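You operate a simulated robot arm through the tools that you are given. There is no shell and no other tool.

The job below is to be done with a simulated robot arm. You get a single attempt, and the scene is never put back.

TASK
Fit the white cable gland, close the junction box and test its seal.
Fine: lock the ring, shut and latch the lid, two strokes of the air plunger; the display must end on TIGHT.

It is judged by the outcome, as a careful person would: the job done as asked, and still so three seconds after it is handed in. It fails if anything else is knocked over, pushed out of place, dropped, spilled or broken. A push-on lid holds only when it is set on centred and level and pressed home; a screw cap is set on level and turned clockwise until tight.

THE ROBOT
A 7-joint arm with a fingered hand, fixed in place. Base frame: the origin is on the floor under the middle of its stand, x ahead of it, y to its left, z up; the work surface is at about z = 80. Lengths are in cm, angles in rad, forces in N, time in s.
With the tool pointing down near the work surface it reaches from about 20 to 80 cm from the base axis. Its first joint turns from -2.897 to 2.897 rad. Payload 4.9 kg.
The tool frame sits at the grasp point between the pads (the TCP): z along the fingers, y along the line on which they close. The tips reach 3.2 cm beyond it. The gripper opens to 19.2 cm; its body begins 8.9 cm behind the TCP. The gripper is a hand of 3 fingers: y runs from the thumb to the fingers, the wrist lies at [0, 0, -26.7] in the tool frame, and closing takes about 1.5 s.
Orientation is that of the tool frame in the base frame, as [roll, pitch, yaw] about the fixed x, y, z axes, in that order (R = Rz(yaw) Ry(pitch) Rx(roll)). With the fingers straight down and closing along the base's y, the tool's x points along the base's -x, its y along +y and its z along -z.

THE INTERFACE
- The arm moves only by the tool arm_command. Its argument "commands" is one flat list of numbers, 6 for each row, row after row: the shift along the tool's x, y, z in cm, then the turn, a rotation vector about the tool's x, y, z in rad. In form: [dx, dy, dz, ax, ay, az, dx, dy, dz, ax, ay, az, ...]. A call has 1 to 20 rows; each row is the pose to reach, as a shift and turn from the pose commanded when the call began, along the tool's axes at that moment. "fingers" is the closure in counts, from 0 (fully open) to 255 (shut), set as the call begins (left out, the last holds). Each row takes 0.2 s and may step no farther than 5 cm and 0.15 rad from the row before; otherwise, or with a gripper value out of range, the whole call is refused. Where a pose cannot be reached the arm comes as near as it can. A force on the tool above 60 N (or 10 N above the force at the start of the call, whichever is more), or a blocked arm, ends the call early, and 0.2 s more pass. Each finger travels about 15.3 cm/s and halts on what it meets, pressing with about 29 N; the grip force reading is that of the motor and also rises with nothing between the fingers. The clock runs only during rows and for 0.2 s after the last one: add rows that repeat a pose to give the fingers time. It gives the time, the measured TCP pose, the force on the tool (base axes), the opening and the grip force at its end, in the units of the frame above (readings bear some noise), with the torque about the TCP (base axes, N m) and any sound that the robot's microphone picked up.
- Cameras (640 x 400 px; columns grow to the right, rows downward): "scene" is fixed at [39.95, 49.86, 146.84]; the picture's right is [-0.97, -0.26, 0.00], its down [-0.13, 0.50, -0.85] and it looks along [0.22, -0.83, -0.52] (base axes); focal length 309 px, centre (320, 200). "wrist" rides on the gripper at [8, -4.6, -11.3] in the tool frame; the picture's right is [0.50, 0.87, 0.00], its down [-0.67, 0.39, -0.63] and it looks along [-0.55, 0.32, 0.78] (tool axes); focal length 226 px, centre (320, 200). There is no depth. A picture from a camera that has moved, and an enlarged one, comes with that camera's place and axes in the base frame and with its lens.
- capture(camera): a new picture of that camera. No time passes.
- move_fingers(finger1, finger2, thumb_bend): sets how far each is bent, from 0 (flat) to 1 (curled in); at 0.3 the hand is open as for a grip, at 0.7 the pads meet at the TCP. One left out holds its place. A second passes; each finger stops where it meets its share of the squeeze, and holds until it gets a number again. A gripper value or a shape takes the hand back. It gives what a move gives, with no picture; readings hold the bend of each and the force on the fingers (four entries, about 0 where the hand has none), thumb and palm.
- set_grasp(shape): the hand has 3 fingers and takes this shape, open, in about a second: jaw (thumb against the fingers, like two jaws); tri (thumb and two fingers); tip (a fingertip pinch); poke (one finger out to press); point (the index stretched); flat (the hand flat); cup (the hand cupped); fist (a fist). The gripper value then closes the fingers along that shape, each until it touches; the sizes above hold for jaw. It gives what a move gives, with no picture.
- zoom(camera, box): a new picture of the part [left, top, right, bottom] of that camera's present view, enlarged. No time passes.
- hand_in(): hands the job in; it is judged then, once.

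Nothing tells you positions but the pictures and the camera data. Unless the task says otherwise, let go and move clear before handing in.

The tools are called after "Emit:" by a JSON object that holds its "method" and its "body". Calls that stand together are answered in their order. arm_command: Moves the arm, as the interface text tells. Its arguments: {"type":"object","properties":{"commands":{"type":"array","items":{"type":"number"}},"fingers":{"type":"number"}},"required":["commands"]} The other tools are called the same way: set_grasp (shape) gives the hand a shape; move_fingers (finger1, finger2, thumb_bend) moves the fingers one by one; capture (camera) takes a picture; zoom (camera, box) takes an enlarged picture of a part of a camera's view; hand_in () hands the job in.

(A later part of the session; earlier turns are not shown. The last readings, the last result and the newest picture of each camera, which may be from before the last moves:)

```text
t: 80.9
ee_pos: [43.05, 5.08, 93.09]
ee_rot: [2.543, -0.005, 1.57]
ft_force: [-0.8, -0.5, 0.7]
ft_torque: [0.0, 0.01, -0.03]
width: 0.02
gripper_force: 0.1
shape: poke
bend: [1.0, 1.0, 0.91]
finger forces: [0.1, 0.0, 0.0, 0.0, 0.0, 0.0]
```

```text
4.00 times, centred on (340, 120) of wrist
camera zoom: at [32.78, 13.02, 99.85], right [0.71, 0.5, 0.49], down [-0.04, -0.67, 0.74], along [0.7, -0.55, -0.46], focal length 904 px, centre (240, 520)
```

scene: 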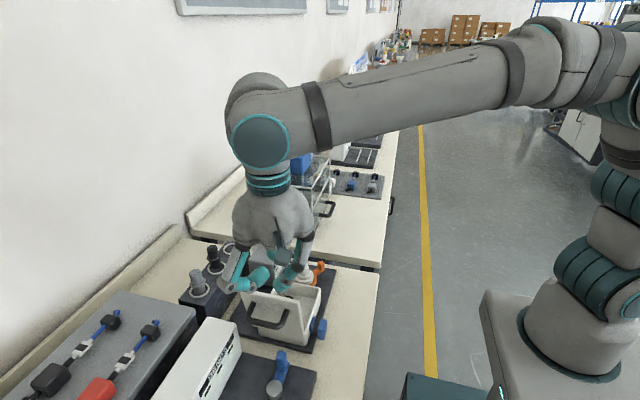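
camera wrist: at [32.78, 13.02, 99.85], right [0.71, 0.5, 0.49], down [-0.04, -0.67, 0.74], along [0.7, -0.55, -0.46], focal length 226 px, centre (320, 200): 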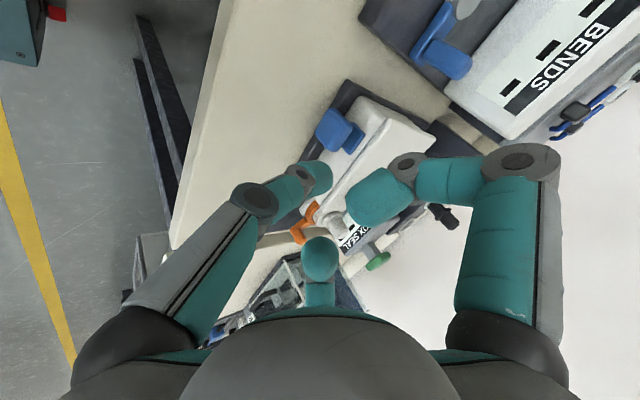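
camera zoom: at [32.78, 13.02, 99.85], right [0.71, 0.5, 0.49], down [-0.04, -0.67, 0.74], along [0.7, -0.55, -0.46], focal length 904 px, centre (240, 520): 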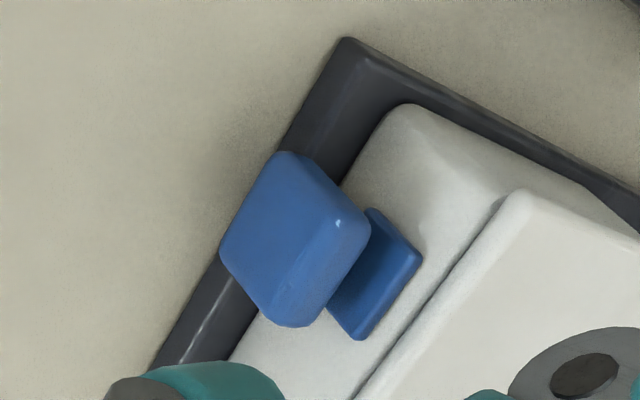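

Emit:
{"method": "arm_command", "body": {"commands": [-0.03, -0.4, 2.6, 0, 0, 0, -0.06, -0.8, 5.2, 0, 0, 0, -0.1, -1.21, 7.78, 0, 0, 0, -0.1, -1.21, 7.78, 0, 0, 0]}}

Emit:
{"method": "zoom", "body": {"camera": "scene", "box": [280, 260, 380, 350]}}

Emit:
{"method": "zoom", "body": {"camera": "wrist", "box": [260, 90, 420, 220]}}

```text
t: 81.9
ee_pos: [46.51, 5.07, 86.04]
ee_rot: [2.539, -0.002, 1.571]
ft_force: [0.6, 0.1, 0.3]
ft_torque: [0.0, -0.01, -0.01]
width: 0.02
gripper_force: 0.1
shape: poke
bend: [1.0, 1.0, 0.91]
finger forces: [0.0, 0.1, 0.0, 0.0, 0.1, 0.0]
```

```text
4.44 times, centred on (330, 305) of scene
camera zoom: at [39.95, 49.86, 146.84], right [-0.97, -0.26, 0.0], down [-0.13, 0.5, -0.85], along [0.22, -0.83, -0.52], focal length 1373 px, centre (276, -267)
```

zoom: 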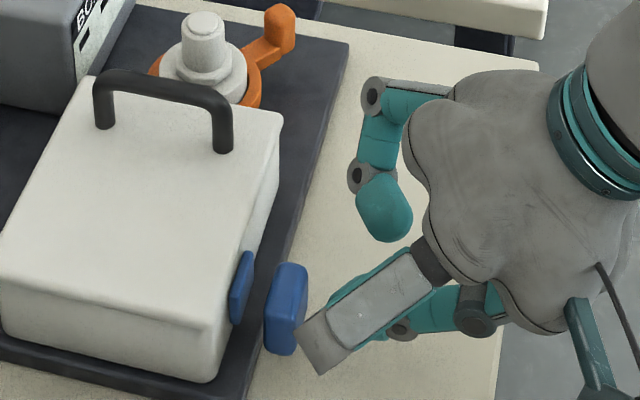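

```text
3.08 times, centred on (340, 155) of wrist
camera zoom: at [36.21, 12.93, 92.8], right [0.71, 0.5, 0.49], down [-0.04, -0.67, 0.74], along [0.7, -0.55, -0.46], focal length 696 px, centre (258, 338)
```

zoom: 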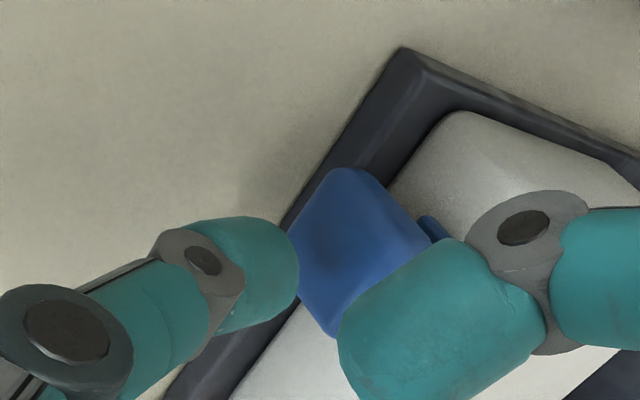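

Emit:
{"method": "arm_command", "body": {"commands": [0, 0.41, 0.28, 0, 0, 0, 0, 0.825, 0.565, 0, 0, 0, 0, 0.825, 0.565, 0, 0, 0]}}

Emit:
{"method": "arm_command", "body": {"commands": [0, 0.25, 0.17, 0, 0, 0, 0, 0.41, 0.28, 0, 0, 0, 0, 0.41, 0.28, 0, 0, 0]}}

Emit:
{"method": "zoom", "body": {"camera": "wrist", "box": [260, 90, 420, 220]}}

Emit:
{"method": "zoom", "body": {"camera": "scene", "box": [280, 260, 380, 350]}}

```text
t: 82.7
ee_pos: [47.42, 5.0, 86.03]
ee_rot: [2.542, -0.002, 1.568]
ft_force: [-0.4, -0.5, -0.2]
ft_torque: [0.01, -0.02, 0.0]
width: 0.02
gripper_force: 0.1
shape: poke
bend: [1.0, 1.0, 0.91]
finger forces: [0.1, 0.1, 0.1, 0.0, 0.0, 0.1]
```

```text
t: 83.5
ee_pos: [48.03, 4.97, 86.07]
ee_rot: [2.544, -0.001, 1.57]
ft_force: [0.2, 0.0, 0.9]
ft_torque: [0.01, 0.0, 0.04]
width: 0.01
gripper_force: 0.0
shape: poke
bend: [1.0, 1.0, 0.91]
finger forces: [0.1, 0.0, 0.0, 0.1, 0.0, 0.0]
```

```text
3.08 times, centred on (340, 155) of wrist
camera zoom: at [37.75, 12.89, 92.78], right [0.72, 0.5, 0.49], down [-0.04, -0.67, 0.74], along [0.7, -0.55, -0.46], focal length 696 px, centre (258, 338)
```

zoom: 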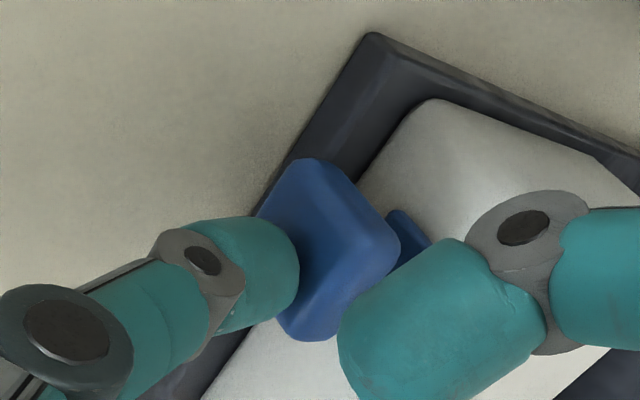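

```text
4.44 times, centred on (330, 305) of scene
camera zoom: at [39.95, 49.86, 146.84], right [-0.97, -0.26, 0.0], down [-0.13, 0.5, -0.85], along [0.22, -0.83, -0.52], focal length 1373 px, centre (276, -267)
```

zoom: 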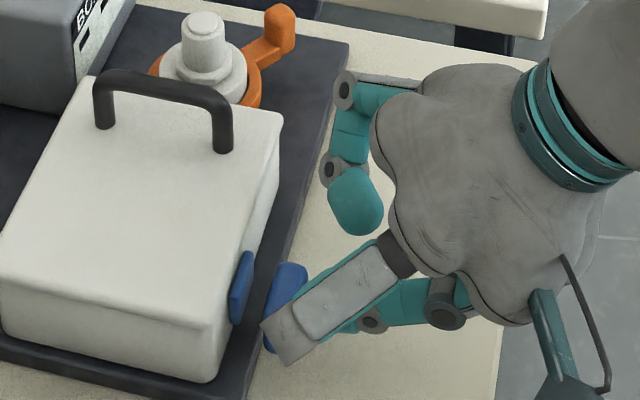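

Emit:
{"method": "arm_command", "body": {"commands": [0.4, 0.25, 0.17, 0, 0, 0, 0.4, 0.41, 0.28, 0, 0, 0, 0.4, 0.41, 0.28, 0, 0, 0]}}

Emit:
{"method": "arm_command", "body": {"commands": [0, 0.25, 0.17, 0, 0, 0, 0, 0.41, 0.28, 0, 0, 0, 0, 0.41, 0.28, 0, 0, 0]}}

Emit:
{"method": "zoom", "body": {"camera": "wrist", "box": [260, 90, 420, 220]}}

Emit:
{"method": "zoom", "body": {"camera": "scene", "box": [280, 260, 380, 350]}}

```text
t: 84.3
ee_pos: [48.49, 5.25, 86.04]
ee_rot: [2.545, -0.001, 1.568]
ft_force: [-28.7, -7.8, 11.9]
ft_torque: [-0.2, 0.4, -0.14]
width: 0.0
gripper_force: 0.1
shape: poke
bend: [1.0, 1.0, 0.9]
finger forces: [0.1, 0.1, 0.1, 0.0, 28.3, 0.0]
```

```text
t: 84.8
ee_pos: [48.55, 5.31, 85.74]
ee_rot: [2.551, 0.004, 1.568]
ft_force: [-33.3, -1.5, 13.8]
ft_torque: [-0.05, 0.57, -0.03]
width: 0.01
gripper_force: 0.1
shape: poke
bend: [1.0, 1.0, 0.89]
finger forces: [0.1, 0.1, 0.1, 0.0, 33.6, 0.0]
stopped in row 2: the force on the tool passed its limit at 64 N (the readings are from after the stop); the commanded pose is now the measured one
```

```text
3.08 times, centred on (340, 155) of wrist
camera zoom: at [38.32, 13.18, 92.46], right [0.72, 0.5, 0.48], down [-0.03, -0.67, 0.74], along [0.69, -0.55, -0.47], focal length 696 px, centre (258, 338)
```

zoom: 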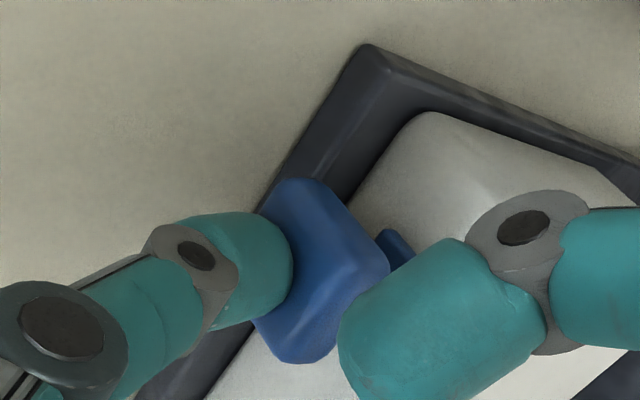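

```text
4.44 times, centred on (330, 305) of scene
camera zoom: at [39.95, 49.86, 146.84], right [-0.97, -0.26, 0.0], down [-0.13, 0.5, -0.85], along [0.22, -0.83, -0.52], focal length 1373 px, centre (276, -267)
```

zoom: 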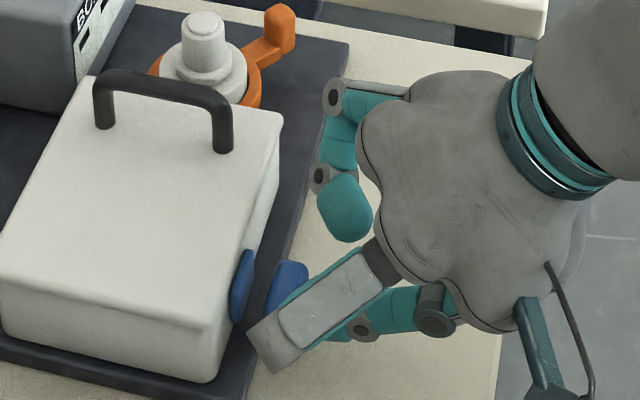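

Pushing in +x is blocked, so the tab doesn't slide inward. I'll back off and try a gentle press down on top of the tab instead.

Emit:
{"method": "arm_command", "body": {"commands": [0.1, -1.66, -1.11, 0, 0, 0, 0.1, -0.4, -3, 0, 0, 0, 0.1, 0.84, -4.85, 0, 0, 0, 0.1, 3.5, -3.07, 0, 0, 0, 0.1, 3.5, -3.07, 0, 0, 0]}}

Emit:
{"method": "zoom", "body": {"camera": "wrist", "box": [260, 90, 420, 220]}}

Emit:
{"method": "zoom", "body": {"camera": "scene", "box": [280, 260, 380, 350]}}

```text
t: 86.0
ee_pos: [50.02, 5.54, 90.47]
ee_rot: [2.548, 0.001, 1.569]
ft_force: [-0.5, 1.0, -0.9]
ft_torque: [0.02, 0.02, 0.03]
width: 0.0
gripper_force: 0.1
shape: poke
bend: [1.0, 1.0, 0.91]
finger forces: [0.1, 0.0, 0.0, 0.0, 0.0, 0.0]
```

```text
3.08 times, centred on (340, 155) of wrist
camera zoom: at [39.79, 13.41, 97.24], right [0.72, 0.5, 0.49], down [-0.03, -0.67, 0.74], along [0.7, -0.55, -0.46], focal length 696 px, centre (258, 338)
```

zoom: 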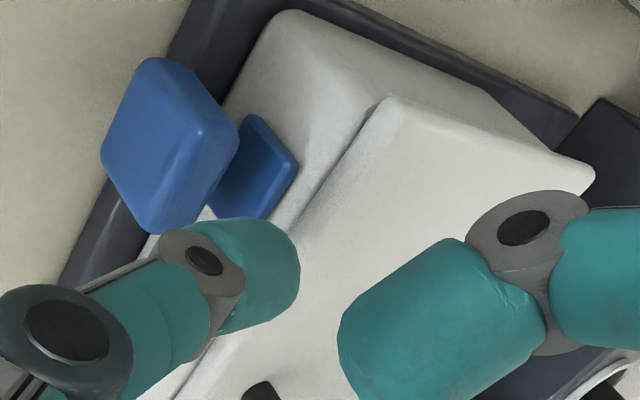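

```text
4.44 times, centred on (330, 305) of scene
camera zoom: at [39.95, 49.86, 146.84], right [-0.97, -0.26, 0.0], down [-0.13, 0.5, -0.85], along [0.22, -0.83, -0.52], focal length 1373 px, centre (276, -267)
```

zoom: 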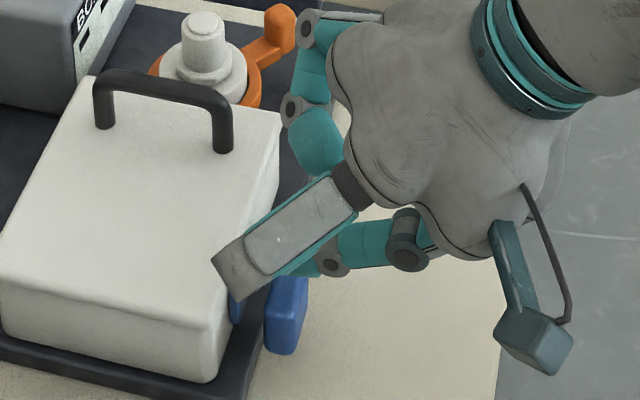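

Emit:
{"method": "arm_command", "body": {"commands": [0, -0.6, 0.62, 0, 0, 0, 0, -1.2, 1.25, 0, 0, 0, 0, -1.2, 1.25, 0, 0, 0]}}

Emit:
{"method": "arm_command", "body": {"commands": [0, -0.17, 0.25, 0, 0, 0, 0, -0.28, 0.41, 0, 0, 0, 0, -0.28, 0.41, 0, 0, 0]}}

```text
t: 86.8
ee_pos: [49.74, 5.53, 88.74]
ee_rot: [2.547, -0.001, 1.567]
ft_force: [-0.6, -0.2, 0.1]
ft_torque: [0.02, 0.0, -0.02]
width: 0.01
gripper_force: 0.2
shape: poke
bend: [1.0, 1.0, 0.91]
finger forces: [0.0, 0.0, 0.0, 0.0, 0.1, 0.1]
```

```text
t: 87.6
ee_pos: [49.71, 5.56, 88.26]
ee_rot: [2.544, 0.0, 1.568]
ft_force: [-0.3, -0.4, 4.9]
ft_torque: [0.01, -0.05, 0.01]
width: 0.0
gripper_force: 0.0
shape: poke
bend: [1.0, 1.0, 0.91]
finger forces: [0.0, 0.0, 0.0, 0.0, 4.6, 0.0]
```

Emit:
{"method": "arm_command", "body": {"commands": [0, -0.11, 0.17, 0, 0, 0, 0, -0.22, 0.33, 0, 0, 0, 0, -0.22, 0.33, 0, 0, 0]}}

Emit:
{"method": "zoom", "body": {"camera": "wrist", "box": [260, 90, 420, 220]}}

Emit:
{"method": "zoom", "body": {"camera": "scene", "box": [280, 260, 380, 350]}}

```text
t: 88.4
ee_pos: [49.7, 5.61, 88.12]
ee_rot: [2.541, -0.002, 1.571]
ft_force: [-7.7, -0.1, 25.9]
ft_torque: [0.06, -0.16, 0.03]
width: 0.0
gripper_force: 0.1
shape: poke
bend: [1.0, 1.0, 0.91]
finger forces: [0.0, 0.0, 0.1, 0.0, 26.0, 0.0]
```

```text
3.08 times, centred on (340, 155) of wrist
camera zoom: at [39.53, 13.44, 94.79], right [0.71, 0.5, 0.49], down [-0.04, -0.67, 0.74], along [0.7, -0.55, -0.46], focal length 696 px, centre (258, 338)
```

zoom: 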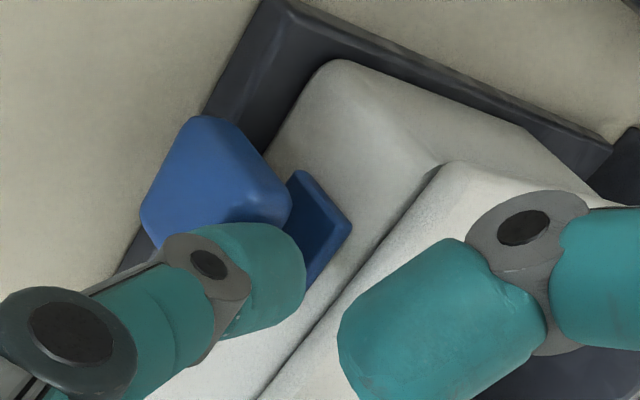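

```text
4.44 times, centred on (330, 305) of scene
camera zoom: at [39.95, 49.86, 146.84], right [-0.97, -0.26, 0.0], down [-0.13, 0.5, -0.85], along [0.22, -0.83, -0.52], focal length 1373 px, centre (276, -267)
```

zoom: 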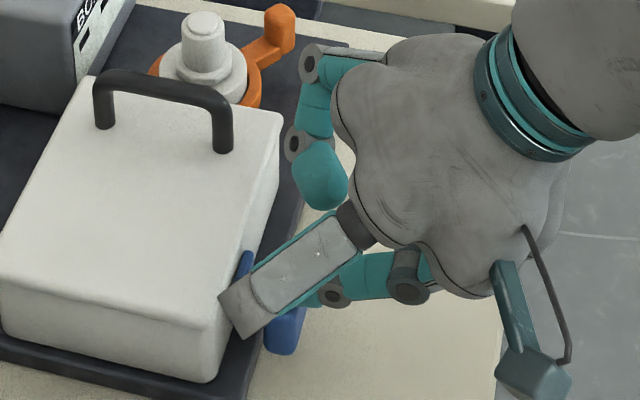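

Pressing down is also blocked, so it may swing sideways or flip up. I'll probe sideways next, with the tip beside the tab pushing toward +y.

Emit:
{"method": "arm_command", "body": {"commands": [0, 1.24, -1.82, 0, 0, 0, -1.7, 1.33, -1.76, 0, 0, 0, -3.4, 1.41, -1.7, 0, 0, 0, -3.4, 0.165, 0.113, 0, 0, 0, -3.4, -0.965, 1.763, 0, 0, 0, -3.4, -0.965, 1.763, 0, 0, 0]}}

Emit:
{"method": "zoom", "body": {"camera": "wrist", "box": [260, 90, 420, 220]}}

Emit:
{"method": "zoom", "body": {"camera": "scene", "box": [280, 250, 380, 340]}}

```text
t: 89.8
ee_pos: [49.79, 2.08, 85.96]
ee_rot: [2.546, 0.001, 1.567]
ft_force: [-0.3, 0.4, 0.3]
ft_torque: [-0.01, 0.0, -0.01]
width: 0.02
gripper_force: 0.0
shape: poke
bend: [1.0, 1.0, 0.91]
finger forces: [0.1, 0.0, 0.1, 0.0, 0.0, 0.0]
```

```text
3.08 times, centred on (340, 155) of wrist
camera zoom: at [39.55, 10.07, 92.53], right [0.72, 0.5, 0.49], down [-0.03, -0.67, 0.74], along [0.7, -0.55, -0.46], focal length 696 px, centre (258, 338)
```

zoom: 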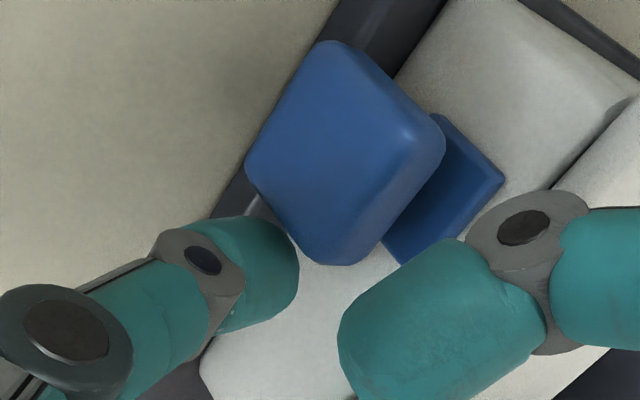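

```text
4.44 times, centred on (330, 295) of scene
camera zoom: at [39.95, 49.86, 146.84], right [-0.97, -0.26, 0.0], down [-0.13, 0.5, -0.85], along [0.22, -0.83, -0.52], focal length 1373 px, centre (276, -222)
```

zoom: 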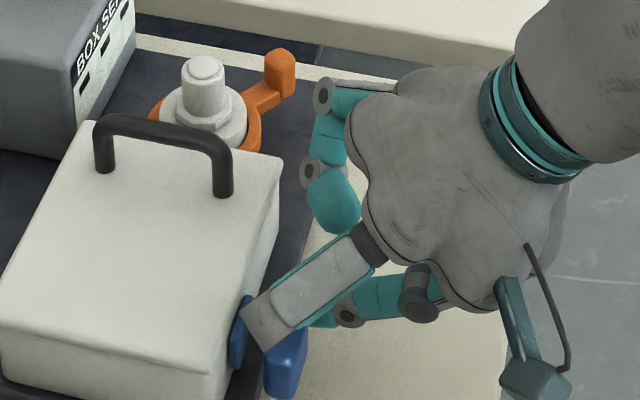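

Emit:
{"method": "zoom", "body": {"camera": "wrist", "box": [310, 90, 380, 175]}}

```text
4.71 times, centred on (345, 132) of wrist
camera zoom: at [39.55, 10.07, 92.53], right [0.72, 0.5, 0.49], down [-0.03, -0.67, 0.74], along [0.7, -0.55, -0.46], focal length 1064 px, centre (202, 518)
```

zoom: 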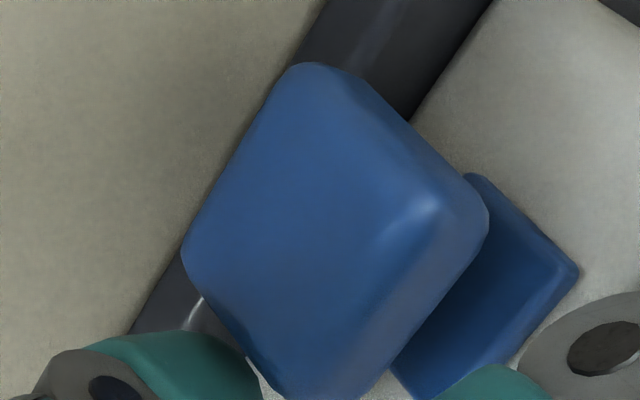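

Emit:
{"method": "arm_command", "body": {"commands": [0.3, 0, 0, 0, 0, 0, 0.6, 0, 0, 0, 0, 0, 0.6, 0, 0, 0, 0, 0]}}

Emit:
{"method": "arm_command", "body": {"commands": [0.2, 0, 0, 0, 0, 0, 0.4, 0, 0, 0, 0, 0, 0.4, 0, 0, 0, 0, 0]}}

Emit:
{"method": "zoom", "body": {"camera": "wrist", "box": [260, 90, 420, 220]}}

```text
t: 90.6
ee_pos: [49.78, 2.7, 85.74]
ee_rot: [2.546, -0.002, 1.568]
ft_force: [0.6, -0.7, -0.5]
ft_torque: [-0.01, -0.01, 0.01]
width: 0.01
gripper_force: 0.1
shape: poke
bend: [1.0, 1.0, 0.91]
finger forces: [0.0, 0.0, 0.1, 0.0, 0.1, 0.0]
```

```text
t: 91.4
ee_pos: [49.86, 3.05, 85.67]
ee_rot: [2.546, 0.001, 1.567]
ft_force: [1.2, -10.1, -0.2]
ft_torque: [-0.21, -0.02, -0.11]
width: 0.0
gripper_force: 0.0
shape: poke
bend: [1.0, 1.0, 0.91]
finger forces: [0.1, 0.0, 0.1, 0.1, 10.1, 0.0]
```

```text
3.08 times, centred on (340, 155) of wrist
camera zoom: at [39.58, 10.94, 92.54], right [0.72, 0.5, 0.49], down [-0.03, -0.67, 0.74], along [0.69, -0.55, -0.47], focal length 696 px, centre (258, 338)
```

zoom: 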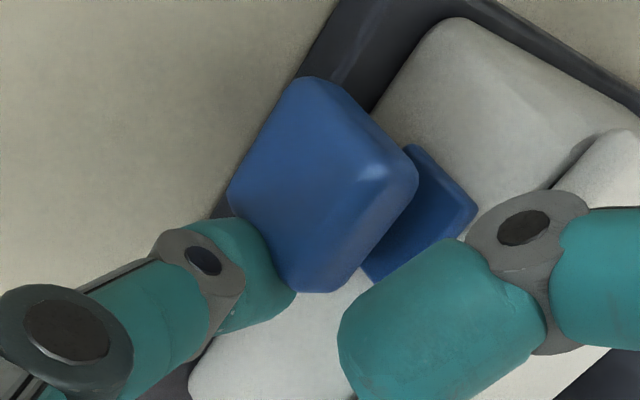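

Emit:
{"method": "arm_command", "body": {"commands": [0.2, 0, 0, 0, 0, 0, 0.2, 0, 0, 0, 0, 0]}}

Emit:
{"method": "arm_command", "body": {"commands": [0.1, 0, 0, 0, 0, 0, 0.1, 0, 0, 0, 0, 0]}}

```text
t: 92.0
ee_pos: [49.77, 3.05, 85.81]
ee_rot: [2.548, 0.0, 1.567]
ft_force: [3.4, -30.9, 0.5]
ft_torque: [-0.51, -0.05, -0.3]
width: 0.0
gripper_force: 0.1
shape: poke
bend: [1.0, 1.0, 0.91]
finger forces: [0.1, 0.0, 0.0, 0.0, 30.9, 0.0]
```

```text
t: 92.6
ee_pos: [49.75, 3.07, 85.68]
ee_rot: [2.55, 0.003, 1.565]
ft_force: [5.3, -42.6, 0.6]
ft_torque: [-0.7, -0.1, -0.4]
width: 0.02
gripper_force: 0.0
shape: poke
bend: [1.0, 1.0, 0.91]
finger forces: [0.0, 0.0, 0.0, 0.1, 43.2, 0.0]
```

Sideways (+y) is blocked too. Keeping a moderate side pressure, I'll slide upward so friction tests whether the tab flips up.

Emit:
{"method": "arm_command", "body": {"commands": [-0.1, 0, 0, 0, 0, 0, -0.1, 0.28, -0.41, 0, 0, 0, -0.1, 0.565, -0.825, 0, 0, 0, -0.1, 0.565, -0.825, 0, 0, 0]}}

Emit:
{"method": "zoom", "body": {"camera": "wrist", "box": [260, 90, 420, 220]}}

Emit:
{"method": "zoom", "body": {"camera": "scene", "box": [280, 250, 380, 340]}}

```text
t: 93.6
ee_pos: [49.7, 3.1, 86.49]
ee_rot: [2.551, 0.001, 1.568]
ft_force: [12.6, -34.1, -20.0]
ft_torque: [-0.85, -0.17, -0.36]
width: 0.02
gripper_force: 0.0
shape: poke
bend: [1.0, 1.0, 0.89]
finger forces: [0.1, 0.1, 0.0, 0.0, 33.5, 0.1]
```

```text
3.08 times, centred on (340, 155) of wrist
camera zoom: at [39.52, 11.07, 93.33], right [0.72, 0.5, 0.48], down [-0.03, -0.67, 0.74], along [0.69, -0.55, -0.47], focal length 696 px, centre (258, 338)
```

zoom: 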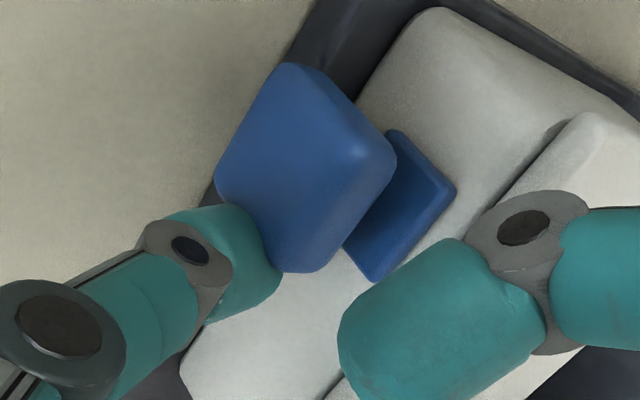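

```text
4.44 times, centred on (330, 295) of scene
camera zoom: at [39.95, 49.86, 146.84], right [-0.97, -0.26, 0.0], down [-0.13, 0.5, -0.85], along [0.22, -0.83, -0.52], focal length 1373 px, centre (276, -222)
```

zoom: 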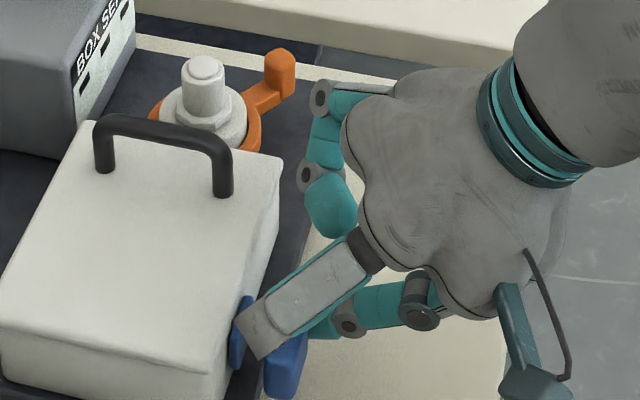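

Upward friction didn't move it either. I'll try the remaining direction: push toward -y from the tab's +y end.

Emit:
{"method": "arm_command", "body": {"commands": [-0.8, 0, 0, 0, 0, 0, -0.8, 1.13, -1.65, 0, 0, 0, -0.8, 2.26, -3.3, 0, 0, 0, 2.1, 2.26, -3.3, 0, 0, 0, 5.2, 2.26, -3.3, 0, 0, 0, 5.2, 1.13, -1.65, 0, 0, 0, 5.2, 0, 0, 0, 0, 0, 5.2, 0, 0, 0, 0, 0]}}

Emit:
{"method": "zoom", "body": {"camera": "wrist", "box": [260, 90, 420, 220]}}

Emit:
{"method": "zoom", "body": {"camera": "scene", "box": [280, 260, 380, 350]}}

```text
t: 95.4
ee_pos: [49.95, 8.54, 86.82]
ee_rot: [2.547, 0.0, 1.57]
ft_force: [-0.3, -0.3, -0.3]
ft_torque: [0.01, 0.02, -0.02]
width: 0.0
gripper_force: 0.1
shape: poke
bend: [1.0, 1.0, 0.91]
finger forces: [0.0, 0.1, 0.0, 0.1, 0.0, 0.1]
```

```text
3.08 times, centred on (340, 155) of wrist
camera zoom: at [39.57, 16.35, 93.59], right [0.72, 0.5, 0.49], down [-0.03, -0.67, 0.74], along [0.7, -0.55, -0.46], focal length 696 px, centre (258, 338)
```

zoom: 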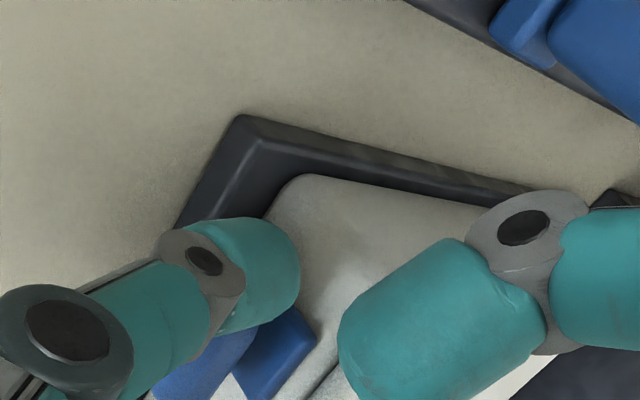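

```text
4.44 times, centred on (330, 305) of scene
camera zoom: at [39.95, 49.86, 146.84], right [-0.97, -0.26, 0.0], down [-0.13, 0.5, -0.85], along [0.22, -0.83, -0.52], focal length 1373 px, centre (276, -267)
```

zoom: 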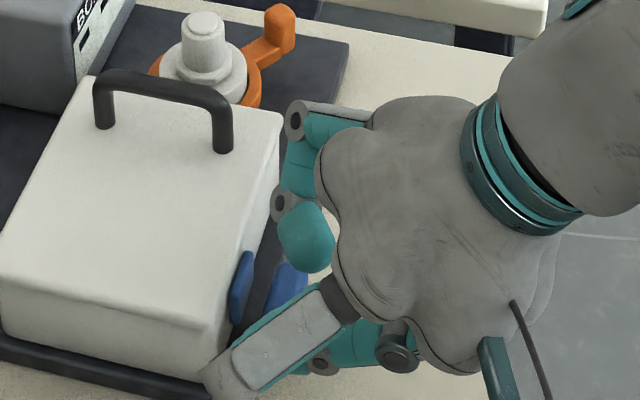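

Emit:
{"method": "arm_command", "body": {"commands": [-0.3, -0.22, 0.33, 0, 0, 0, -0.6, -0.22, 0.33, 0, 0, 0, -0.6, -0.22, 0.33, 0, 0, 0]}}

Emit:
{"method": "arm_command", "body": {"commands": [-0.3, 0, 0, 0, 0, 0, -0.3, 0, 0, 0, 0, 0]}}

Emit:
{"method": "arm_command", "body": {"commands": [-0.3, 0, 0, 0, 0, 0, -0.3, 0, 0, 0, 0, 0]}}

```text
t: 96.2
ee_pos: [49.86, 7.79, 86.34]
ee_rot: [2.544, -0.002, 1.567]
ft_force: [-0.4, 1.7, 0.0]
ft_torque: [0.01, -0.03, 0.03]
width: 0.0
gripper_force: 0.0
shape: poke
bend: [1.0, 1.0, 0.91]
finger forces: [0.1, 0.0, 0.0, 0.0, 1.3, 0.0]
```

```text
t: 96.8
ee_pos: [49.86, 7.54, 86.34]
ee_rot: [2.546, -0.001, 1.569]
ft_force: [0.6, 1.4, 0.5]
ft_torque: [0.01, 0.02, 0.01]
width: 0.0
gripper_force: 0.1
shape: poke
bend: [1.0, 1.0, 0.91]
finger forces: [0.1, 0.1, 0.1, 0.0, 1.3, 0.0]
```

```text
t: 97.4
ee_pos: [49.72, 7.29, 86.4]
ee_rot: [2.547, 0.001, 1.568]
ft_force: [0.5, 1.3, 0.1]
ft_torque: [0.01, -0.02, 0.02]
width: 0.0
gripper_force: 0.0
shape: poke
bend: [1.0, 1.0, 0.91]
finger forces: [0.0, 0.1, 0.0, 0.1, 1.2, 0.1]
```

The tab gives way with only about 1.3 N, so this is the latch's direction. I'll look at how it's moving.

Emit:
{"method": "zoom", "body": {"camera": "wrist", "box": [260, 90, 420, 220]}}

Emit:
{"method": "zoom", "body": {"camera": "scene", "box": [280, 260, 380, 350]}}

```text
3.08 times, centred on (340, 155) of wrist
camera zoom: at [39.57, 15.14, 93.14], right [0.72, 0.5, 0.49], down [-0.03, -0.67, 0.74], along [0.7, -0.55, -0.47], focal length 696 px, centre (258, 338)
```

zoom: 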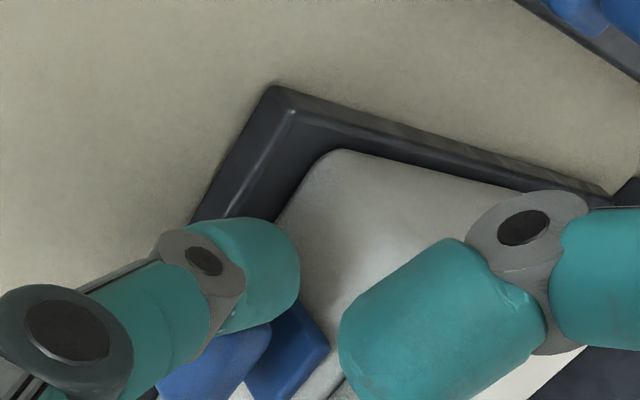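

```text
4.44 times, centred on (330, 305) of scene
camera zoom: at [39.95, 49.86, 146.84], right [-0.97, -0.26, 0.0], down [-0.13, 0.5, -0.85], along [0.22, -0.83, -0.52], focal length 1373 px, centre (276, -267)
```

zoom: 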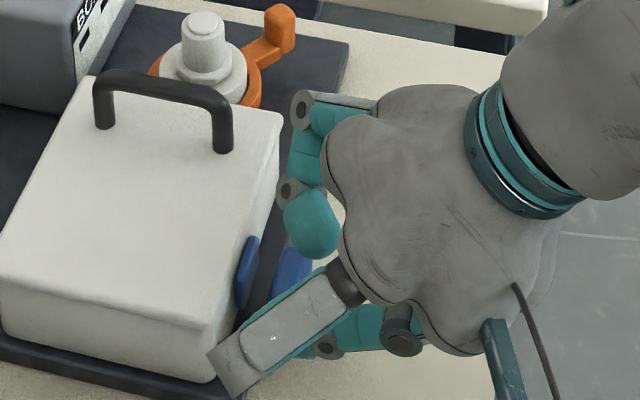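

The plate and tab move together: it's a slide latch running toward -y. I'll continue until it stops.

Emit:
{"method": "arm_command", "body": {"commands": [-0.3, 0, 0, 0, 0, 0, -0.6, 0, 0, 0, 0, 0, -0.9, 0, 0, 0, 0, 0, -1.2, 0, 0, 0, 0, 0, -1.2, 0, 0, 0, 0, 0]}}

Emit:
{"method": "zoom", "body": {"camera": "scene", "box": [280, 260, 380, 350]}}

```text
t: 98.6
ee_pos: [49.86, 6.0, 86.34]
ee_rot: [2.547, 0.0, 1.568]
ft_force: [-0.5, 0.5, 0.6]
ft_torque: [0.01, -0.04, 0.01]
width: 0.0
gripper_force: 0.1
shape: poke
bend: [1.0, 1.0, 0.91]
finger forces: [0.0, 0.1, 0.0, 0.1, 1.2, 0.0]
```

```text
4.44 times, centred on (330, 305) of scene
camera zoom: at [39.95, 49.86, 146.84], right [-0.97, -0.26, 0.0], down [-0.13, 0.5, -0.85], along [0.22, -0.83, -0.52], focal length 1373 px, centre (276, -267)
```

zoom: 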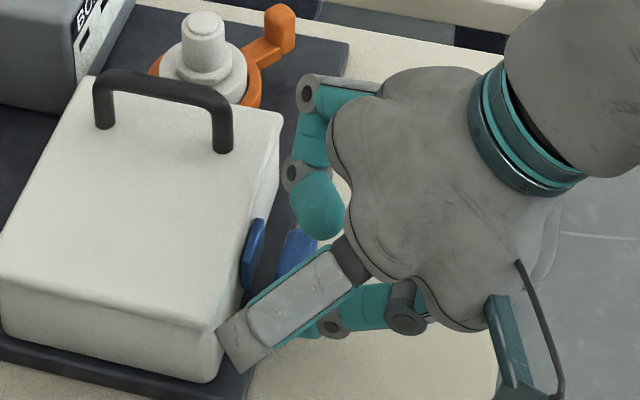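

Emit:
{"method": "arm_command", "body": {"commands": [-0.3, 0, 0, 0, 0, 0, -0.6, 0, 0, 0, 0, 0, -0.9, 0, 0, 0, 0, 0, -1.2, 0, 0, 0, 0, 0, -1.2, 0, 0, 0, 0, 0]}}

Emit:
{"method": "zoom", "body": {"camera": "scene", "box": [280, 260, 380, 350]}}

```text
t: 99.8
ee_pos: [49.93, 4.81, 86.44]
ee_rot: [2.547, -0.001, 1.57]
ft_force: [-0.5, 1.7, -0.2]
ft_torque: [0.02, 0.03, 0.01]
width: 0.0
gripper_force: 0.1
shape: poke
bend: [1.0, 1.0, 0.91]
finger forces: [0.1, 0.0, 0.0, 0.0, 1.3, 0.1]
```

```text
4.44 times, centred on (330, 305) of scene
camera zoom: at [39.95, 49.86, 146.84], right [-0.97, -0.26, 0.0], down [-0.13, 0.5, -0.85], along [0.22, -0.83, -0.52], focal length 1373 px, centre (276, -267)
```

zoom: 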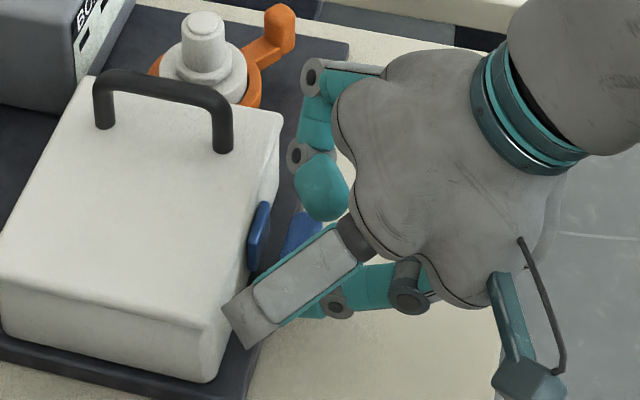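

Emit:
{"method": "arm_command", "body": {"commands": [-0.3, 0, 0, 0, 0, 0, -0.6, 0, 0, 0, 0, 0, -0.9, 0, 0, 0, 0, 0, -1.2, 0, 0, 0, 0, 0, -1.2, 0, 0, 0, 0, 0]}}

Emit:
{"method": "zoom", "body": {"camera": "scene", "box": [280, 260, 380, 350]}}

```text
t: 101.0
ee_pos: [49.89, 3.55, 86.3]
ee_rot: [2.546, -0.002, 1.57]
ft_force: [0.0, 4.4, -0.5]
ft_torque: [0.06, -0.01, 0.02]
width: 0.0
gripper_force: 0.1
shape: poke
bend: [1.0, 1.0, 0.91]
finger forces: [0.1, 0.1, 0.0, 0.0, 3.8, 0.1]
```

```text
4.44 times, centred on (330, 305) of scene
camera zoom: at [39.95, 49.86, 146.84], right [-0.97, -0.26, 0.0], down [-0.13, 0.5, -0.85], along [0.22, -0.83, -0.52], focal length 1373 px, centre (276, -267)
```

zoom: 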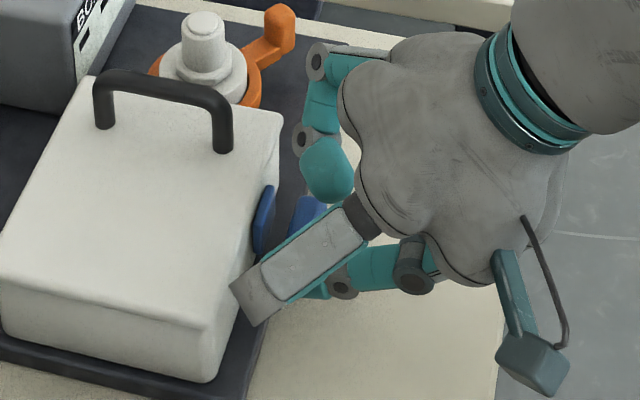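

Emit:
{"method": "arm_command", "body": {"commands": [-0.3, 0, 0, 0, 0, 0, -0.3, 0, 0, 0, 0, 0]}}

Emit:
{"method": "arm_command", "body": {"commands": [-0.2, 0, 0, 0, 0, 0, -0.2, 0, 0, 0, 0, 0]}}

Emit:
{"method": "zoom", "body": {"camera": "scene", "box": [280, 260, 380, 350]}}

Emit:
{"method": "zoom", "body": {"camera": "wrist", "box": [260, 90, 420, 220]}}

```text
t: 101.6
ee_pos: [49.85, 3.59, 86.35]
ee_rot: [2.545, -0.001, 1.57]
ft_force: [-2.7, 23.9, -0.4]
ft_torque: [0.42, 0.05, 0.18]
width: 0.02
gripper_force: 0.0
shape: poke
bend: [1.0, 1.0, 0.91]
finger forces: [0.1, 0.0, 0.1, 0.0, 24.6, 0.0]
```

```text
t: 102.2
ee_pos: [49.96, 3.37, 86.55]
ee_rot: [2.542, -0.005, 1.573]
ft_force: [-5.4, 47.4, -0.7]
ft_torque: [0.82, 0.09, 0.33]
width: 0.0
gripper_force: 0.0
shape: poke
bend: [1.0, 1.0, 0.9]
finger forces: [0.1, 0.0, 0.0, 0.0, 47.2, 0.1]
```

```text
4.44 times, centred on (330, 305) of scene
camera zoom: at [39.95, 49.86, 146.84], right [-0.97, -0.26, 0.0], down [-0.13, 0.5, -0.85], along [0.22, -0.83, -0.52], focal length 1373 px, centre (276, -267)
```

zoom: 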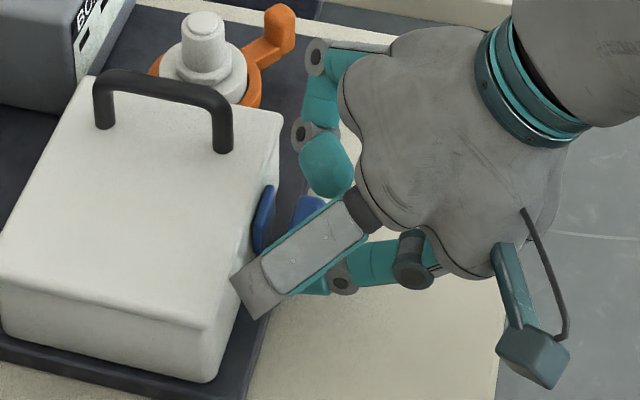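

```text
3.08 times, centred on (340, 155) of wrist
camera zoom: at [39.63, 11.25, 93.23], right [0.71, 0.5, 0.49], down [-0.03, -0.67, 0.74], along [0.7, -0.54, -0.46], focal length 696 px, centre (258, 338)
```

zoom: 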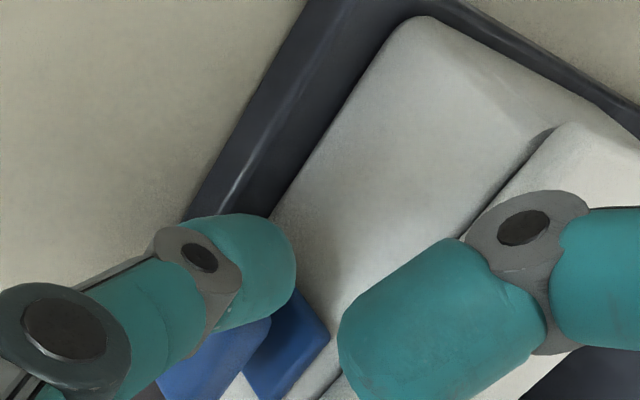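

The latch has travelled about 4 cm to a hard stop, so it's latched. I'm backing off, rising, levelling and then checking everything.

Emit:
{"method": "arm_command", "body": {"commands": [0.5, 0, 0, 0, 0, 0, 1.0, 0, 0, 0, 0, 0, 1.0, 2.26, -3.3, 0, 0, 0, 1.0, 4.52, -6.6, 0.15, 0, 0, 1.0, 6.78, -9.9, 0.3, 0, 0, 1.0, 9.04, -13.2, 0.45, 0, 0, 1.0, 10.2, -14.9, 0.6, 0, 0, 1.0, 10.2, -14.9, 0.6, 0, 0]}}

Emit:
{"method": "zoom", "body": {"camera": "scene", "box": [220, 230, 350, 355]}}

Emit:
{"method": "zoom", "body": {"camera": "scene", "box": [240, 220, 310, 290]}}

```text
t: 104.0
ee_pos: [50.07, 4.18, 104.38]
ee_rot: [-3.135, 0.0, 1.569]
ft_force: [-0.3, -0.4, 0.1]
ft_torque: [-0.01, 0.0, -0.01]
width: 0.01
gripper_force: 0.1
shape: poke
bend: [1.0, 1.0, 0.91]
finger forces: [0.1, 0.0, 0.0, 0.0, 0.1, 0.0]
```

```text
3.20 times, centred on (285, 292) of scene
camera zoom: at [39.95, 49.86, 146.84], right [-0.97, -0.26, 0.0], down [-0.13, 0.5, -0.85], along [0.22, -0.83, -0.52], focal length 989 px, centre (432, -96)
```

zoom: 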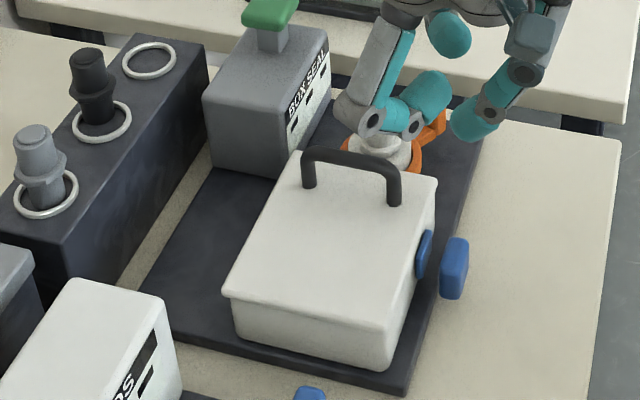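

```text
5.71 times, centred on (275, 255) of scene
camera zoom: at [39.95, 49.86, 146.84], right [-0.97, -0.26, 0.0], down [-0.13, 0.5, -0.85], along [0.22, -0.83, -0.52], focal length 1766 px, centre (577, -114)
```

zoom: 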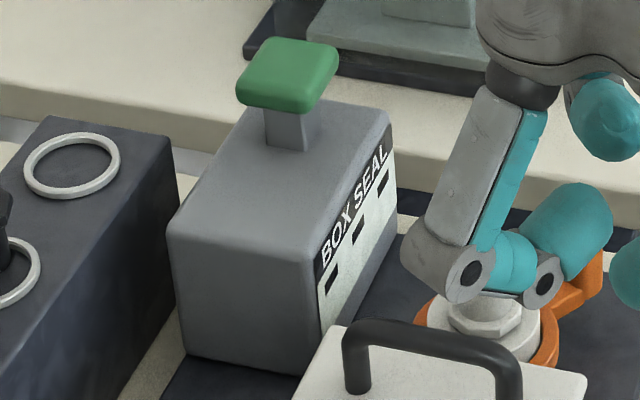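

The latch has moved along and the lid looks flush. Next I'm going above the green plunger at about (71.4, -13.6).

Emit:
{"method": "arm_command", "body": {"commands": [0, 0, -1, 0, 0, 0, -2.97, 3.57, -1, 0, 0, 0, -5.93, 7.13, -1, 0, 0, 0, -8.9, 10.7, -1, 0, 0, 0, -11.87, 14.27, -1, 0, 0, 0, -14.83, 17.83, -1, 0, 0, 0, -17.8, 21.4, -1, 0, 0, 0, -17.8, 21.4, -1, 0, 0, 0]}}

Emit:
{"method": "zoom", "body": {"camera": "wrist", "box": [230, 60, 430, 240]}}

Emit:
{"method": "zoom", "body": {"camera": "scene", "box": [200, 160, 340, 290]}}

```text
t: 105.8
ee_pos: [71.23, -13.57, 105.41]
ee_rot: [-3.135, -0.001, 1.569]
ft_force: [0.6, 0.3, -0.4]
ft_torque: [-0.02, -0.03, 0.01]
width: 0.0
gripper_force: 0.0
shape: poke
bend: [1.0, 1.0, 0.91]
finger forces: [0.1, 0.1, 0.0, 0.0, 0.0, 0.0]
```

```text
2.22 times, centred on (330, 150) of wrist
camera zoom: at [66.65, -5.83, 116.74], right [0.87, 0.5, 0.0], down [0.39, -0.67, 0.63], along [0.31, -0.55, -0.78], focal length 502 px, centre (298, 311)
```

zoom: 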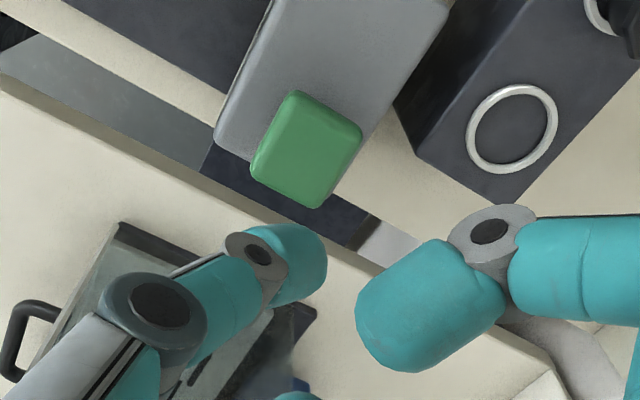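

```text
3.08 times, centred on (270, 225) of scene
camera zoom: at [39.95, 49.86, 146.84], right [-0.97, -0.26, 0.0], down [-0.13, 0.5, -0.85], along [0.22, -0.83, -0.52], focal length 951 px, centre (474, 123)
```

zoom: 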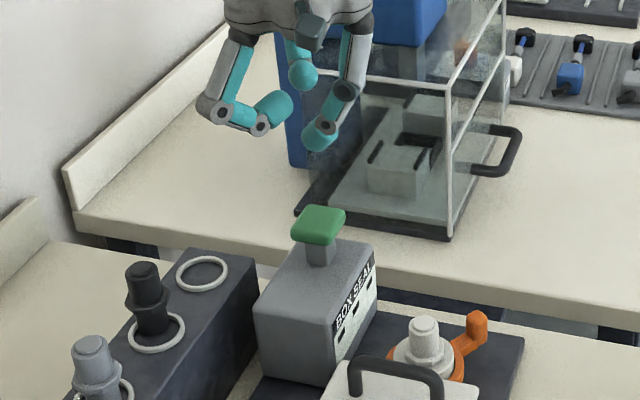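

Emit:
{"method": "arm_command", "body": {"commands": [0, 0.45, 2, 0, 0, 0, 0, 0.45, 4.5, 0, 0, 0, 0, 0.45, 7, 0, 0, 0, 0, 0.45, 7, 0, 0, 0]}}

Emit:
{"method": "arm_command", "body": {"commands": [0, 0, 0.4, 0, 0, 0, 0, 0, 0.8, 0, 0, 0, 0, 0, 1.2, 0, 0, 0, 0, 0, 1.2, 0, 0, 0]}}

Emit:
{"method": "zoom", "body": {"camera": "scene", "box": [220, 190, 320, 290]}}

```text
t: 106.8
ee_pos: [71.85, -13.63, 98.29]
ee_rot: [-3.138, -0.001, 1.572]
ft_force: [-0.1, 0.6, -0.6]
ft_torque: [-0.02, -0.01, 0.01]
width: 0.03
gripper_force: 0.0
shape: poke
bend: [1.0, 1.0, 0.91]
finger forces: [0.0, 0.0, 0.0, 0.0, 0.1, 0.0]
```

```text
t: 107.8
ee_pos: [71.85, -13.7, 97.17]
ee_rot: [-3.14, 0.001, 1.569]
ft_force: [-0.3, 1.5, 4.8]
ft_torque: [0.03, 0.01, 0.01]
width: 0.0
gripper_force: 0.0
shape: poke
bend: [1.0, 1.0, 0.91]
finger forces: [0.1, 0.0, 0.0, 0.0, 4.0, 0.0]
```

```text
4.00 times, centred on (270, 240) of scene
camera zoom: at [39.95, 49.86, 146.84], right [-0.97, -0.26, 0.0], down [-0.13, 0.5, -0.85], along [0.22, -0.83, -0.52], focal length 1236 px, centre (520, 40)
```

zoom: 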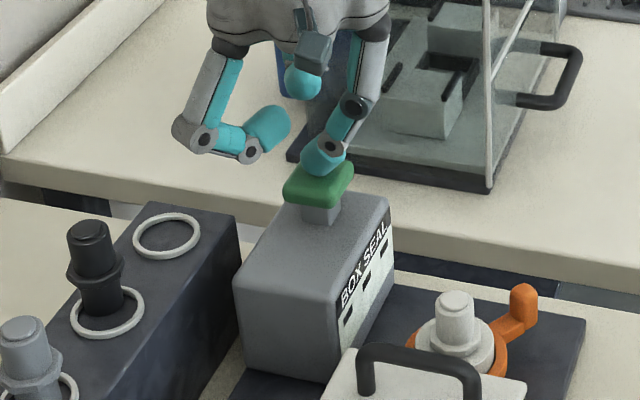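

In contact with the plunger at about 4 N. First stroke: pressing down steadily.

Emit:
{"method": "arm_command", "body": {"commands": [0, 0, 0.4, 0, 0, 0, 0, 0, 0.8, 0, 0, 0, 0, 0, 1.2, 0, 0, 0, 0, 0, 1.6, 0, 0, 0, 0, 0, 1.6, 0, 0, 0]}}

Emit:
{"method": "zoom", "body": {"camera": "scene", "box": [220, 190, 320, 290]}}

```text
t: 109.0
ee_pos: [71.71, -13.75, 95.61]
ee_rot: [-3.138, -0.001, 1.57]
ft_force: [0.5, 1.6, 7.1]
ft_torque: [0.07, 0.0, 0.02]
width: 0.02
gripper_force: 0.0
shape: poke
bend: [1.0, 1.0, 0.91]
finger forces: [0.0, 0.0, 0.1, 0.0, 7.6, 0.1]
```

```text
4.00 times, centred on (270, 240) of scene
camera zoom: at [39.95, 49.86, 146.84], right [-0.97, -0.26, 0.0], down [-0.13, 0.5, -0.85], along [0.22, -0.83, -0.52], focal length 1236 px, centre (520, 40)
```

zoom: 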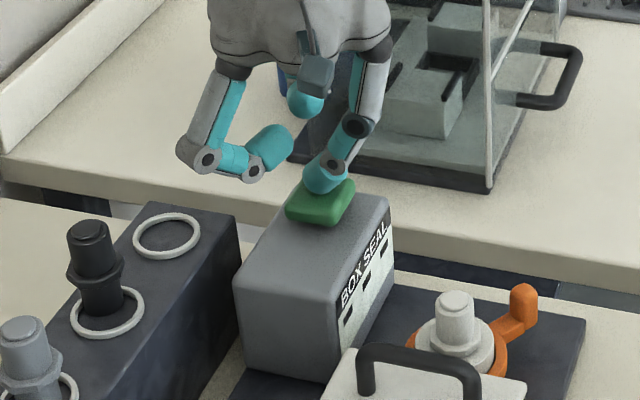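

Emit:
{"method": "arm_command", "body": {"commands": [0, 0, 0.3, 0, 0, 0, 0, 0, 0.5, 0, 0, 0, 0, 0, 0.5, 0, 0, 0]}}

Emit:
{"method": "zoom", "body": {"camera": "scene", "box": [220, 190, 320, 290]}}

```text
t: 109.8
ee_pos: [71.77, -13.7, 95.0]
ee_rot: [-3.139, 0.001, 1.568]
ft_force: [2.3, 0.6, 8.3]
ft_torque: [0.02, -0.08, -0.01]
width: 0.0
gripper_force: 0.1
shape: poke
bend: [1.0, 1.0, 0.91]
finger forces: [0.0, 0.0, 0.1, 0.0, 8.7, 0.0]
```

```text
4.00 times, centred on (270, 240) of scene
camera zoom: at [39.95, 49.86, 146.84], right [-0.97, -0.26, 0.0], down [-0.13, 0.5, -0.85], along [0.22, -0.83, -0.52], focal length 1236 px, centre (520, 40)
```

zoom: 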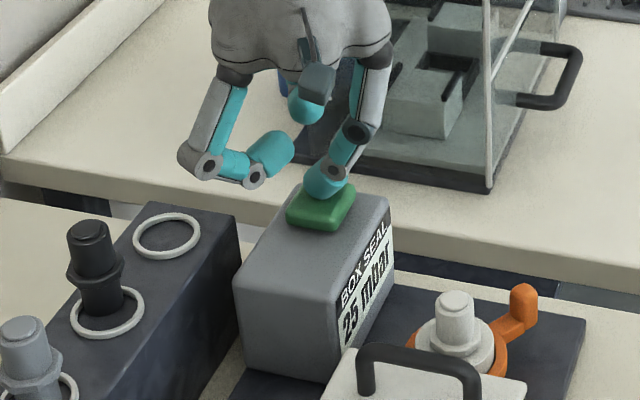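

The display now reads "25 mbar", so stroke one registered. I'll release fully and let the plunger come back up.

Emit:
{"method": "arm_command", "body": {"commands": [0, 0, -0.6, 0, 0, 0, 0, 0, -1.4, 0, 0, 0, 0, 0, -2.3, 0, 0, 0, 0, 0, -3.3, 0, 0, 0, 0, 0, -3.3, 0, 0, 0]}}

Emit:
{"method": "zoom", "body": {"camera": "scene", "box": [220, 190, 320, 290]}}

```text
t: 111.0
ee_pos: [71.66, -13.63, 98.26]
ee_rot: [-3.135, -0.001, 1.568]
ft_force: [-0.5, 1.3, 0.4]
ft_torque: [0.02, 0.01, -0.03]
width: 0.0
gripper_force: 0.1
shape: poke
bend: [1.0, 1.0, 0.91]
finger forces: [0.1, 0.0, 0.0, 0.1, 0.1, 0.1]
```

```text
4.00 times, centred on (270, 240) of scene
camera zoom: at [39.95, 49.86, 146.84], right [-0.97, -0.26, 0.0], down [-0.13, 0.5, -0.85], along [0.22, -0.83, -0.52], focal length 1236 px, centre (520, 40)
```

zoom: 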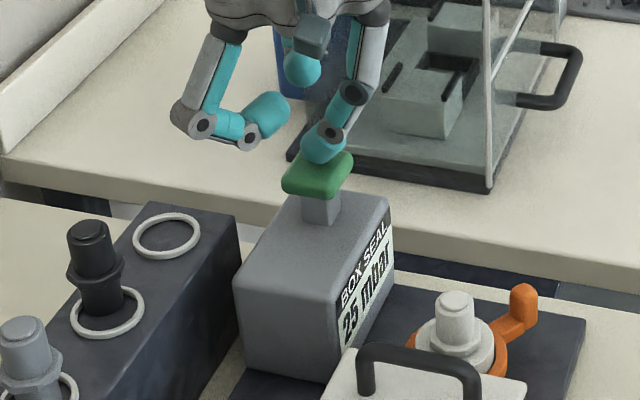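

The plunger is back up and the display holds 25 mbar. Second stroke.

Emit:
{"method": "arm_command", "body": {"commands": [0, 0, 0.7, 0, 0, 0, 0, 0, 1.3, 0, 0, 0, 0, 0, 1.8, 0, 0, 0, 0, 0, 2.3, 0, 0, 0, 0, 0, 2.8, 0, 0, 0, 0, 0, 3.2, 0, 0, 0, 0, 0, 3.4, 0, 0, 0, 0, 0, 3.4, 0, 0, 0]}}

Emit:
{"method": "zoom", "body": {"camera": "scene", "box": [220, 190, 320, 290]}}

```text
t: 112.8
ee_pos: [71.64, -13.76, 94.96]
ee_rot: [-3.139, -0.002, 1.569]
ft_force: [0.5, -1.8, 9.4]
ft_torque: [-0.08, 0.0, 0.0]
width: 0.0
gripper_force: 0.1
shape: poke
bend: [1.0, 1.0, 0.91]
finger forces: [0.0, 0.0, 0.0, 0.0, 8.8, 0.0]
```

```text
4.00 times, centred on (270, 240) of scene
camera zoom: at [39.95, 49.86, 146.84], right [-0.97, -0.26, 0.0], down [-0.13, 0.5, -0.85], along [0.22, -0.83, -0.52], focal length 1236 px, centre (520, 40)
```

zoom: 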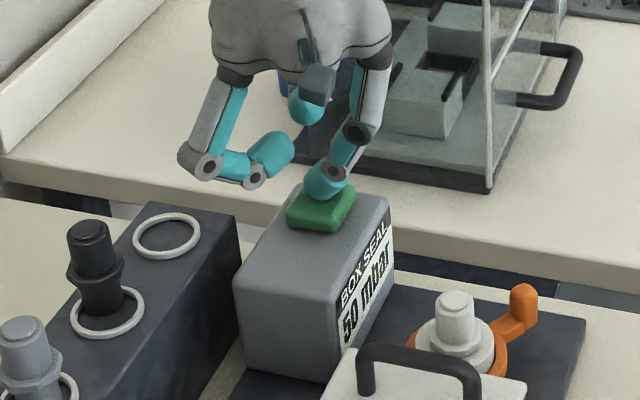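

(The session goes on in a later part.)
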